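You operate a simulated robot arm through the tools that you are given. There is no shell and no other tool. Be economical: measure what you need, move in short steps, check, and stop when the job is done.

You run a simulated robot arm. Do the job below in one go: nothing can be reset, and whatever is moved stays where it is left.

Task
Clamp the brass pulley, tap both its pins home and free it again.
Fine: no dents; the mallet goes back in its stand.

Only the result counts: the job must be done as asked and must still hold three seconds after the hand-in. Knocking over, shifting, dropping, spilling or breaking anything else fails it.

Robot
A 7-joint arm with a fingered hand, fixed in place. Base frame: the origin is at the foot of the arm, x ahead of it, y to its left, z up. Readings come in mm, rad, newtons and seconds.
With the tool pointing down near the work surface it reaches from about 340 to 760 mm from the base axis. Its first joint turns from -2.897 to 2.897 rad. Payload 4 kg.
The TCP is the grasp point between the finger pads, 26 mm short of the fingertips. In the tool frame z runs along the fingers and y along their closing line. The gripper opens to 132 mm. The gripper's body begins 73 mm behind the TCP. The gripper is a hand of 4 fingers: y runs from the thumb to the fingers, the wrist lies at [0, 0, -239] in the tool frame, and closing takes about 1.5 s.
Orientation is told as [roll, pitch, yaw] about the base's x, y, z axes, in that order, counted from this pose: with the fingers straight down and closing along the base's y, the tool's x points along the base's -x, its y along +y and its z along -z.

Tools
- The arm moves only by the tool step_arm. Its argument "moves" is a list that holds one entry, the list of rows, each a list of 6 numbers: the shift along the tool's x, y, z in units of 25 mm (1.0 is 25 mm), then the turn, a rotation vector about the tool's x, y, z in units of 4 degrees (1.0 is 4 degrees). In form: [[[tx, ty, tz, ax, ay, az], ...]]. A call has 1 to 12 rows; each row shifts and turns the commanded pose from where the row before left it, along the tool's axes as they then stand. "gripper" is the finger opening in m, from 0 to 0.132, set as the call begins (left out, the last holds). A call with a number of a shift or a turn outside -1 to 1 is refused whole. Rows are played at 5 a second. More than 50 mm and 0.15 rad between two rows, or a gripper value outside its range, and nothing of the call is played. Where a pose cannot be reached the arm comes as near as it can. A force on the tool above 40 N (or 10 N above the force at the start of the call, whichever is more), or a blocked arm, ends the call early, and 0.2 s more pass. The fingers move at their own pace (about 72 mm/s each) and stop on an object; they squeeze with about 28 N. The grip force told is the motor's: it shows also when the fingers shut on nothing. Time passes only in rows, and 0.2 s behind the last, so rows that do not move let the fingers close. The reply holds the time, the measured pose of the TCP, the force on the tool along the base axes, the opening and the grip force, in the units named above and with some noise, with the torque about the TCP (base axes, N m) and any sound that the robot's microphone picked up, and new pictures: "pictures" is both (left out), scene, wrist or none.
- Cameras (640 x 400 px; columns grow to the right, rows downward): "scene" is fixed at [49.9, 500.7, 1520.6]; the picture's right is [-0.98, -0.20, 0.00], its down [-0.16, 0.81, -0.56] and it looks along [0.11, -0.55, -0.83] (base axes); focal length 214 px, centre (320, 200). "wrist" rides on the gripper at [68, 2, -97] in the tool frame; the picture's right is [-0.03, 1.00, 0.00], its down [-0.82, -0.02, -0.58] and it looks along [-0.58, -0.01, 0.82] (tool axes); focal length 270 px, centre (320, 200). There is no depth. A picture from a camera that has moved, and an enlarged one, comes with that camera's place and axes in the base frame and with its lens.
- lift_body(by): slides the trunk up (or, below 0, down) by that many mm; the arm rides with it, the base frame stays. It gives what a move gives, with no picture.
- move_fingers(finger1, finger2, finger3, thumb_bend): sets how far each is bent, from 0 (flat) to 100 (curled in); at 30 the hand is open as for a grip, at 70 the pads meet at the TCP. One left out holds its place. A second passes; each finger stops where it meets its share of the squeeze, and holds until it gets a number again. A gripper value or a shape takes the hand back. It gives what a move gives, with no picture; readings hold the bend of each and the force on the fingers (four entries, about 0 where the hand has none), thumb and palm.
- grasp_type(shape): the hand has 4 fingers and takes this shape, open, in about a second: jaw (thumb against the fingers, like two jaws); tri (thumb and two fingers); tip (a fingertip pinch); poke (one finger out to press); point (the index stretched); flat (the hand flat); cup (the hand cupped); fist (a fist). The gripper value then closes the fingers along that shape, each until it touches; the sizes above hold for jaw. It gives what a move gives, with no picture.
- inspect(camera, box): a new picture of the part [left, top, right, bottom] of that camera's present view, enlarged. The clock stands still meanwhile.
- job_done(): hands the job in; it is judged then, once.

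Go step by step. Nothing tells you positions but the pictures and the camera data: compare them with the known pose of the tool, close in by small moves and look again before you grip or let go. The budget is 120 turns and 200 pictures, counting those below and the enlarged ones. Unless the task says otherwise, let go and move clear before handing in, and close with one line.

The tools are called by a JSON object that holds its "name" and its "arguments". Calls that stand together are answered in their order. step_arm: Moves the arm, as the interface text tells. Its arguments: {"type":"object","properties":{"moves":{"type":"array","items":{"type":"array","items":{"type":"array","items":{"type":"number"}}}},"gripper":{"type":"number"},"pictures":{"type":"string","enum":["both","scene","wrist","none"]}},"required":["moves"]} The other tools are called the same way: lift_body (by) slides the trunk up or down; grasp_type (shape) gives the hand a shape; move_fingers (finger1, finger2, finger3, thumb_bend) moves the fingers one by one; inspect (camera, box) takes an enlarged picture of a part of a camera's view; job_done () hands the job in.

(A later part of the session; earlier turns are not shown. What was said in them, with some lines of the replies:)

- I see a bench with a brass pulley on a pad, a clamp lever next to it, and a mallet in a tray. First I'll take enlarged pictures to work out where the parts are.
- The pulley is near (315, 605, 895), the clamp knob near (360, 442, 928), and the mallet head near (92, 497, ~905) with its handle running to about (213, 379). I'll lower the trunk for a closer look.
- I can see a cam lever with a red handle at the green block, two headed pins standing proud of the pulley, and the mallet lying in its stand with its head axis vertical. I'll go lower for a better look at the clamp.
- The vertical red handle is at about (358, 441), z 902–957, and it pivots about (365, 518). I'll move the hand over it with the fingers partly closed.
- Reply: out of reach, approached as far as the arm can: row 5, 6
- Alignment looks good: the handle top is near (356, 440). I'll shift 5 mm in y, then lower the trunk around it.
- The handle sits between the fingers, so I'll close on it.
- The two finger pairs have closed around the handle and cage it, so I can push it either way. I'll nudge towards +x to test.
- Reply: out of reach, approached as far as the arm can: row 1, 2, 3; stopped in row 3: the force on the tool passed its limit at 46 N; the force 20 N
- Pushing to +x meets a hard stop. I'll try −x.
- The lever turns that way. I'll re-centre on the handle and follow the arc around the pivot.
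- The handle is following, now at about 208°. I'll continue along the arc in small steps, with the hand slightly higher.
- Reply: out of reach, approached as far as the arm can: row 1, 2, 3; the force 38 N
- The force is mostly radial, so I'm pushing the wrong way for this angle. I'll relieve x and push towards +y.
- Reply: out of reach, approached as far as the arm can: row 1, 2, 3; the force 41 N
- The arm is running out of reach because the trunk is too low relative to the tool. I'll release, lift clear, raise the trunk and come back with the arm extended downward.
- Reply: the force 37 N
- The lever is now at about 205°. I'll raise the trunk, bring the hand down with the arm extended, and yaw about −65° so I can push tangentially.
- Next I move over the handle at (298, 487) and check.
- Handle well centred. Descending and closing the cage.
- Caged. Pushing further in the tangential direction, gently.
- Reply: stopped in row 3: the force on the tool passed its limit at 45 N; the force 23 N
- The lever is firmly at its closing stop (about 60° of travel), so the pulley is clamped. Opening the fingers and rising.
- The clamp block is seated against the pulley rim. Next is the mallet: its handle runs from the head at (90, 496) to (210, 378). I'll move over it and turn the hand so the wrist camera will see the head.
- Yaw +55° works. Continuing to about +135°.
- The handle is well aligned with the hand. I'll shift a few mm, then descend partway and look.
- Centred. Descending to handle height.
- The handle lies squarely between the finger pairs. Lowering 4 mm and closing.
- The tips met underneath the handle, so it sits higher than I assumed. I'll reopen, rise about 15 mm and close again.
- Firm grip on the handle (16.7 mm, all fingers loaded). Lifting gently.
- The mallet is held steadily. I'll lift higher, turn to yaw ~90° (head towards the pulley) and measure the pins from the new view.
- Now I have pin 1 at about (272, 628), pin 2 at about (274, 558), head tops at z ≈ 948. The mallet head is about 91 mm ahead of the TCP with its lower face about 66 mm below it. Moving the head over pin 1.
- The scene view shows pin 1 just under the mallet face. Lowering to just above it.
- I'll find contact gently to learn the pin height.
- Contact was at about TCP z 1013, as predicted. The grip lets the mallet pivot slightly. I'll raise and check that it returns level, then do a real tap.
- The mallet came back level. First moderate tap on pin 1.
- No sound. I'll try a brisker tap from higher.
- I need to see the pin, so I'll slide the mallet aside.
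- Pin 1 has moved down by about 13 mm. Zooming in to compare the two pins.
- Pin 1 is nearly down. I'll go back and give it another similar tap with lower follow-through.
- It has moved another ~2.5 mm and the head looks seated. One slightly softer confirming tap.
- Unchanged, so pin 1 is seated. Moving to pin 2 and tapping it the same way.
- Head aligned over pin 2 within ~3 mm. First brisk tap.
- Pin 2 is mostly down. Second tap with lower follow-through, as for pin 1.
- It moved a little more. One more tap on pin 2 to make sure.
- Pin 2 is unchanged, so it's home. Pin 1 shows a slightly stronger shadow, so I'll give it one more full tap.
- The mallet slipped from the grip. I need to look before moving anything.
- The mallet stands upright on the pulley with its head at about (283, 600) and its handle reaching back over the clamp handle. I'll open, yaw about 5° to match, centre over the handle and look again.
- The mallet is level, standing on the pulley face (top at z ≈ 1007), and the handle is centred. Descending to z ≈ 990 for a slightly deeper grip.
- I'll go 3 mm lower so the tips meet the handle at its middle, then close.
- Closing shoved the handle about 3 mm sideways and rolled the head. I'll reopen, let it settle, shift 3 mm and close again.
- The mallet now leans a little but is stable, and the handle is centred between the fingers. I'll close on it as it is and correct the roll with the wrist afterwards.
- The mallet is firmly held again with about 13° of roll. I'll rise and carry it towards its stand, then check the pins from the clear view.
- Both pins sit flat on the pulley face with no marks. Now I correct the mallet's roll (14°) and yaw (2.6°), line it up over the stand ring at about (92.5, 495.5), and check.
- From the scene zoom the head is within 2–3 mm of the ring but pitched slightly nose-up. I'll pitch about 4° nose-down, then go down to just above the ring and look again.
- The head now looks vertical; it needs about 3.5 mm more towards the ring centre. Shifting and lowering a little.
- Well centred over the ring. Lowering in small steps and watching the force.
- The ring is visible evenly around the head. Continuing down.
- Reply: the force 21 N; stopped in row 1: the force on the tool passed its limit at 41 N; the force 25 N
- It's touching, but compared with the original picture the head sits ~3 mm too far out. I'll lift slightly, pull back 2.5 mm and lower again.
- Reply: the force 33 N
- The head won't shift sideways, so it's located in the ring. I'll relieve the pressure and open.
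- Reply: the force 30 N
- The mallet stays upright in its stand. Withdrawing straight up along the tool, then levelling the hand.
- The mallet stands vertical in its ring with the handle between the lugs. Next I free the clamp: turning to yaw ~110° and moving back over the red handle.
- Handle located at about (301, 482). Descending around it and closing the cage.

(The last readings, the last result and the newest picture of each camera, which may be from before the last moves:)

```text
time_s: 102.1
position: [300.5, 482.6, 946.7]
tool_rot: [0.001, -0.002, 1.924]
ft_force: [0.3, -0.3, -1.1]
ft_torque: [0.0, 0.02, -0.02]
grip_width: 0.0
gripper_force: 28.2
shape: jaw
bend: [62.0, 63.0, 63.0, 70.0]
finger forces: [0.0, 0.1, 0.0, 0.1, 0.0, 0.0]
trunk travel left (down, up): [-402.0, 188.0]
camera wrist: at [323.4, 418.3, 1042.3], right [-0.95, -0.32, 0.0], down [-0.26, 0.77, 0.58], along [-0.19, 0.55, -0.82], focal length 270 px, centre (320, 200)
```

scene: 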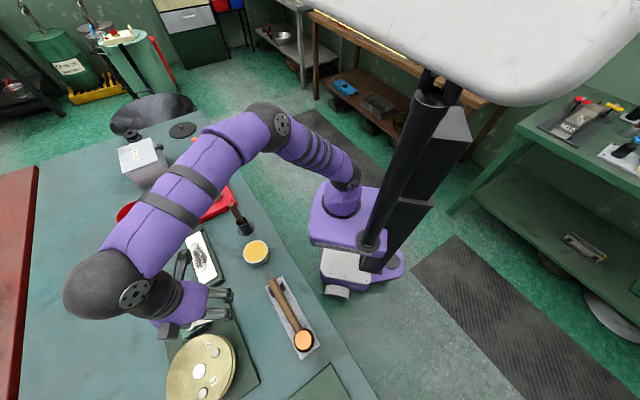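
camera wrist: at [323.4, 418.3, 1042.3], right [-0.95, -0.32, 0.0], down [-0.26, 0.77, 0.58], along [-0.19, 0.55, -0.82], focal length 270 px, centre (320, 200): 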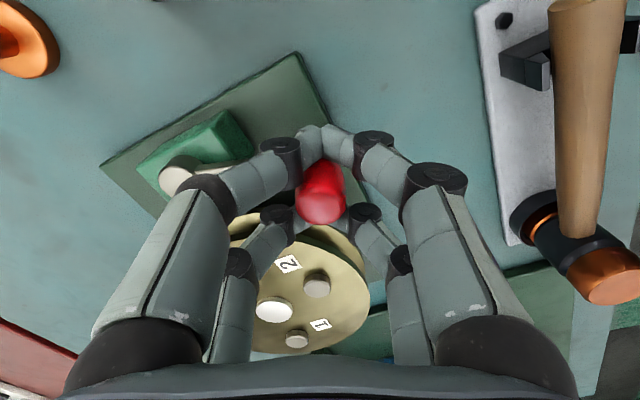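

Caged. Pulling the lever back along its arc, first part.

{"name": "step_arm", "arguments": {"moves": [[[0.26, -0.055, 0, 0, 0, -0.37], [0.26, -0.055, 0, 0, 0, -0.37], [0.26, -0.09, 0, 0, 0, -0.37], [0.26, -0.09, 0, 0, 0, -0.37]]], "pictures": "wrist"}}

```text
time_s: 103.1
position: [315.9, 462.7, 945.4]
tool_rot: [0.001, -0.003, 2.028]
ft_force: [-0.4, -0.1, 0.3]
ft_torque: [0.02, -0.01, 0.0]
grip_width: 0.2
gripper_force: 27.9
shape: jaw
bend: [62.0, 63.0, 63.0, 70.0]
finger forces: [0.1, 0.0, 0.0, 0.1, 0.1, 0.1]
trunk travel left (down, up): [-402.0, 188.0]
camera wrist: at [345.5, 400.2, 1042.0], right [-0.91, -0.42, 0.0], down [-0.34, 0.74, 0.58], along [-0.24, 0.53, -0.81], focal length 270 px, centre (320, 200)
```

wrist: 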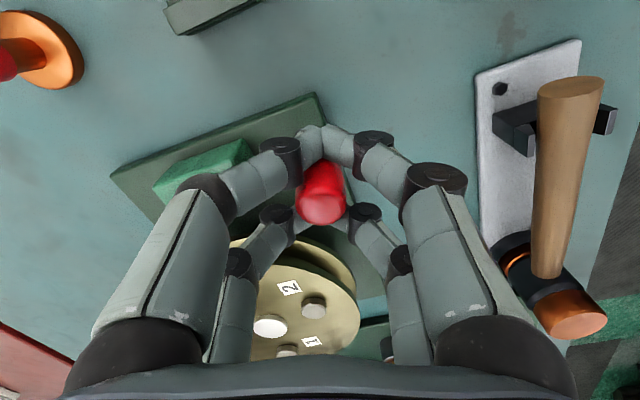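

It moves freely. Continuing to the open stop.

{"name": "step_arm", "arguments": {"moves": [[[0.24, -0.115, 0, 0, 0, -0.37], [0.24, -0.115, 0, 0, 0, -0.37], [0.23, -0.15, 0, 0, 0, -0.37], [0.23, -0.15, 0, 0, 0, -0.37], [0.2, -0.175, 0, 0, 0, -0.37], [0.2, -0.175, 0, 0, 0, -0.37]]], "pictures": "wrist"}}

```text
time_s: 104.5
position: [352.6, 443.0, 944.9]
tool_rot: [0.0, -0.001, 2.182]
ft_force: [-1.4, 0.0, -0.3]
ft_torque: [-0.02, 0.01, 0.0]
grip_width: 0.0
gripper_force: 27.9
shape: jaw
bend: [62.0, 63.0, 63.0, 70.0]
finger forces: [0.0, 0.0, 0.0, 0.0, 0.1, 0.1]
trunk travel left (down, up): [-402.0, 188.0]
camera wrist: at [391.1, 386.8, 1042.7], right [-0.83, -0.55, 0.0], down [-0.45, 0.68, 0.58], along [-0.32, 0.48, -0.82], focal length 270 px, centre (320, 200)
```

wrist: 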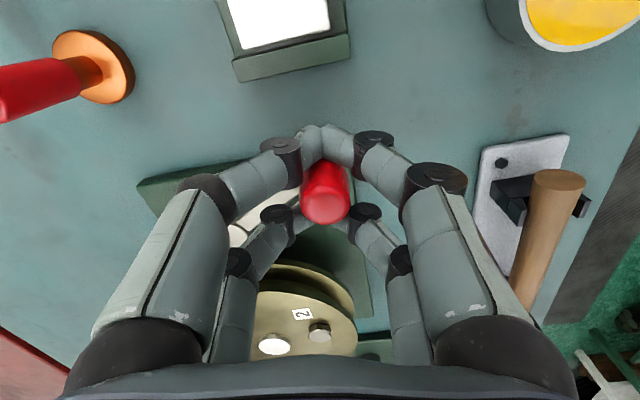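

{"name": "step_arm", "arguments": {"moves": [[[0.15, -0.17, 0, 0, 0, 0], [0.15, -0.18, 0, 0, 0, 0], [0.1, -0.15, 0, 0, 0, 0], [0.1, -0.15, 0, 0, 0, 0]]], "pictures": "wrist"}}

```text
time_s: 105.5
position: [367.5, 446.0, 945.6]
tool_rot: [0.002, -0.005, 2.185]
ft_force: [-19.6, 12.7, -1.7]
ft_torque: [0.17, 0.26, -0.13]
grip_width: 0.1
gripper_force: 28.2
shape: jaw
bend: [62.0, 63.0, 63.0, 70.0]
finger forces: [0.0, 0.0, 0.0, 0.0, 0.0, 0.1]
trunk travel left (down, up): [-402.0, 188.0]
camera wrist: at [407.2, 388.3, 1042.2], right [-0.83, -0.55, 0.0], down [-0.45, 0.68, 0.58], along [-0.32, 0.48, -0.81], focal length 270 px, centre (320, 200)
```

wrist: 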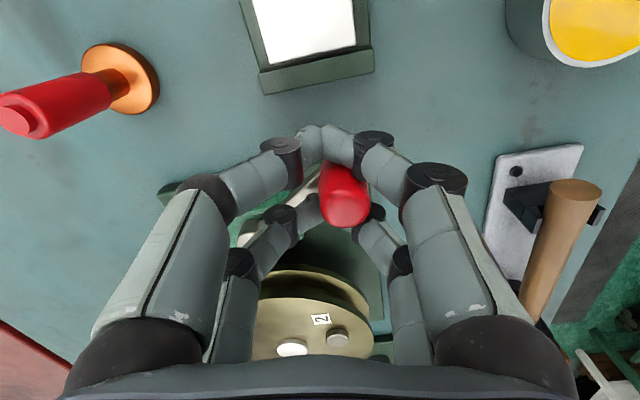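

The lever is back at its open stop. Backing off, opening and rising clear.

{"name": "step_arm", "arguments": {"moves": [[[-0.12, 0.25, 0, 0, 0, 0], [0, 0, 0, 0, 0, 0], [0, 0, 0, 0, 0, 0], [0, 0, 0, 0, 0, 0]]], "gripper": 0.06, "pictures": "none"}}

{"name": "step_arm", "arguments": {"moves": [[[0, 0, -0.8, 0, 0, 0], [0, 0, -1, 0, 0, 0], [0, 0, -1, 0, 0, 0], [0, 0, -1, 0, 0, 0], [1, 0.5, -1, 0, 0, 0], [1, 1, 0, 0, 0, 0], [1, 1, 0, 0, 0, 0], [0, 1, 0, 0, 0, 0]]], "pictures": "both"}}

{"name": "inspect", "arguments": {"camera": "scene", "box": [140, 270, 340, 400]}}

```text
time_s: 106.5
position: [366.4, 441.7, 946.2]
tool_rot: [0.001, 0.0, 2.181]
ft_force: [0.5, -0.9, 0.3]
ft_torque: [-0.02, 0.0, 0.0]
grip_width: 59.4
gripper_force: 0.0
shape: jaw
bend: [73.0, 73.0, 73.0, 70.0]
finger forces: [0.1, 0.1, 0.0, 0.1, 0.0, 0.1]
trunk travel left (down, up): [-402.0, 188.0]
```

```text
time_s: 108.3
position: [334.3, 329.3, 1064.3]
tool_rot: [0.0, -0.003, 2.181]
ft_force: [-0.7, 0.8, -0.3]
ft_torque: [0.03, 0.0, 0.02]
grip_width: 59.4
gripper_force: 0.1
shape: jaw
bend: [73.0, 73.0, 73.0, 70.0]
finger forces: [0.1, 0.0, 0.1, 0.1, 0.0, 0.0]
trunk travel left (down, up): [-402.0, 188.0]
camera wrist: at [373.8, 272.0, 1161.3], right [-0.83, -0.55, 0.0], down [-0.45, 0.68, 0.58], along [-0.32, 0.48, -0.81], focal length 270 px, centre (320, 200)
```

scene: 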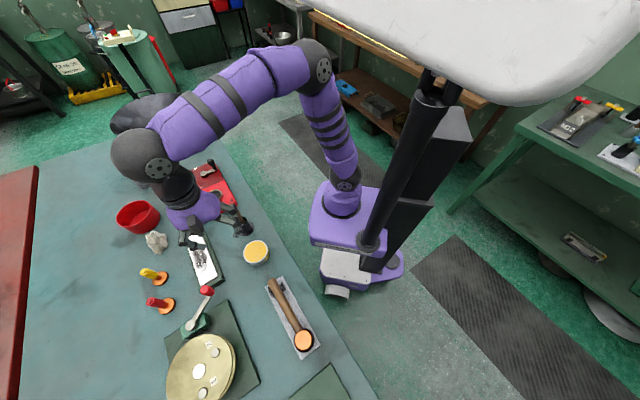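
wrist: 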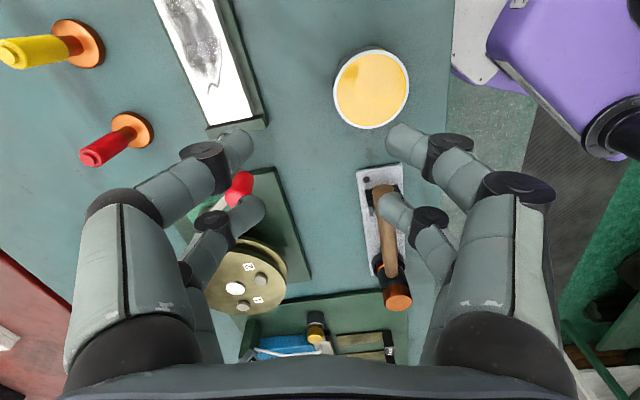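

```text
3.08 times, centred on (240, 335) of scene
camera zoom: at [49.9, 500.7, 1520.6], right [-0.98, -0.2, 0.0], down [-0.16, 0.81, -0.56], along [0.11, -0.55, -0.83], focal length 660 px, centre (566, -215)
```

zoom: 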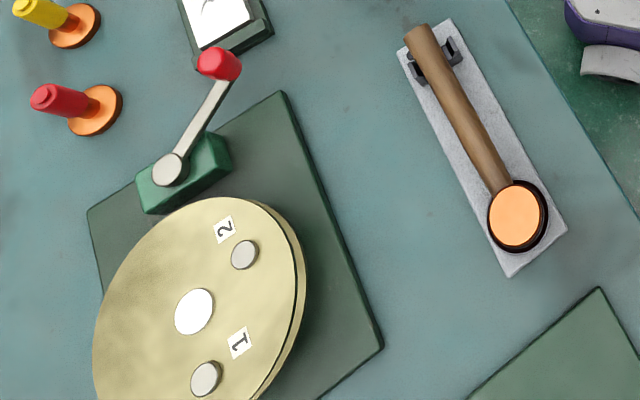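

Everything matches the start: the lever is open, both pins sit flat on the pulley, the mallet is in its stand and the hand is clear. Handing in.

{"name": "job_done", "arguments": {}}

```text
The job is handed in.
```

I clamped the brass pulley, tapped both pins home, freed the clamp again and put the mallet back in its stand. The mallet slipped from the grip once, on an extra confirming tap, and came to rest on the pulley face. I picked it up again, and the close-ups afterwards showed no dents.
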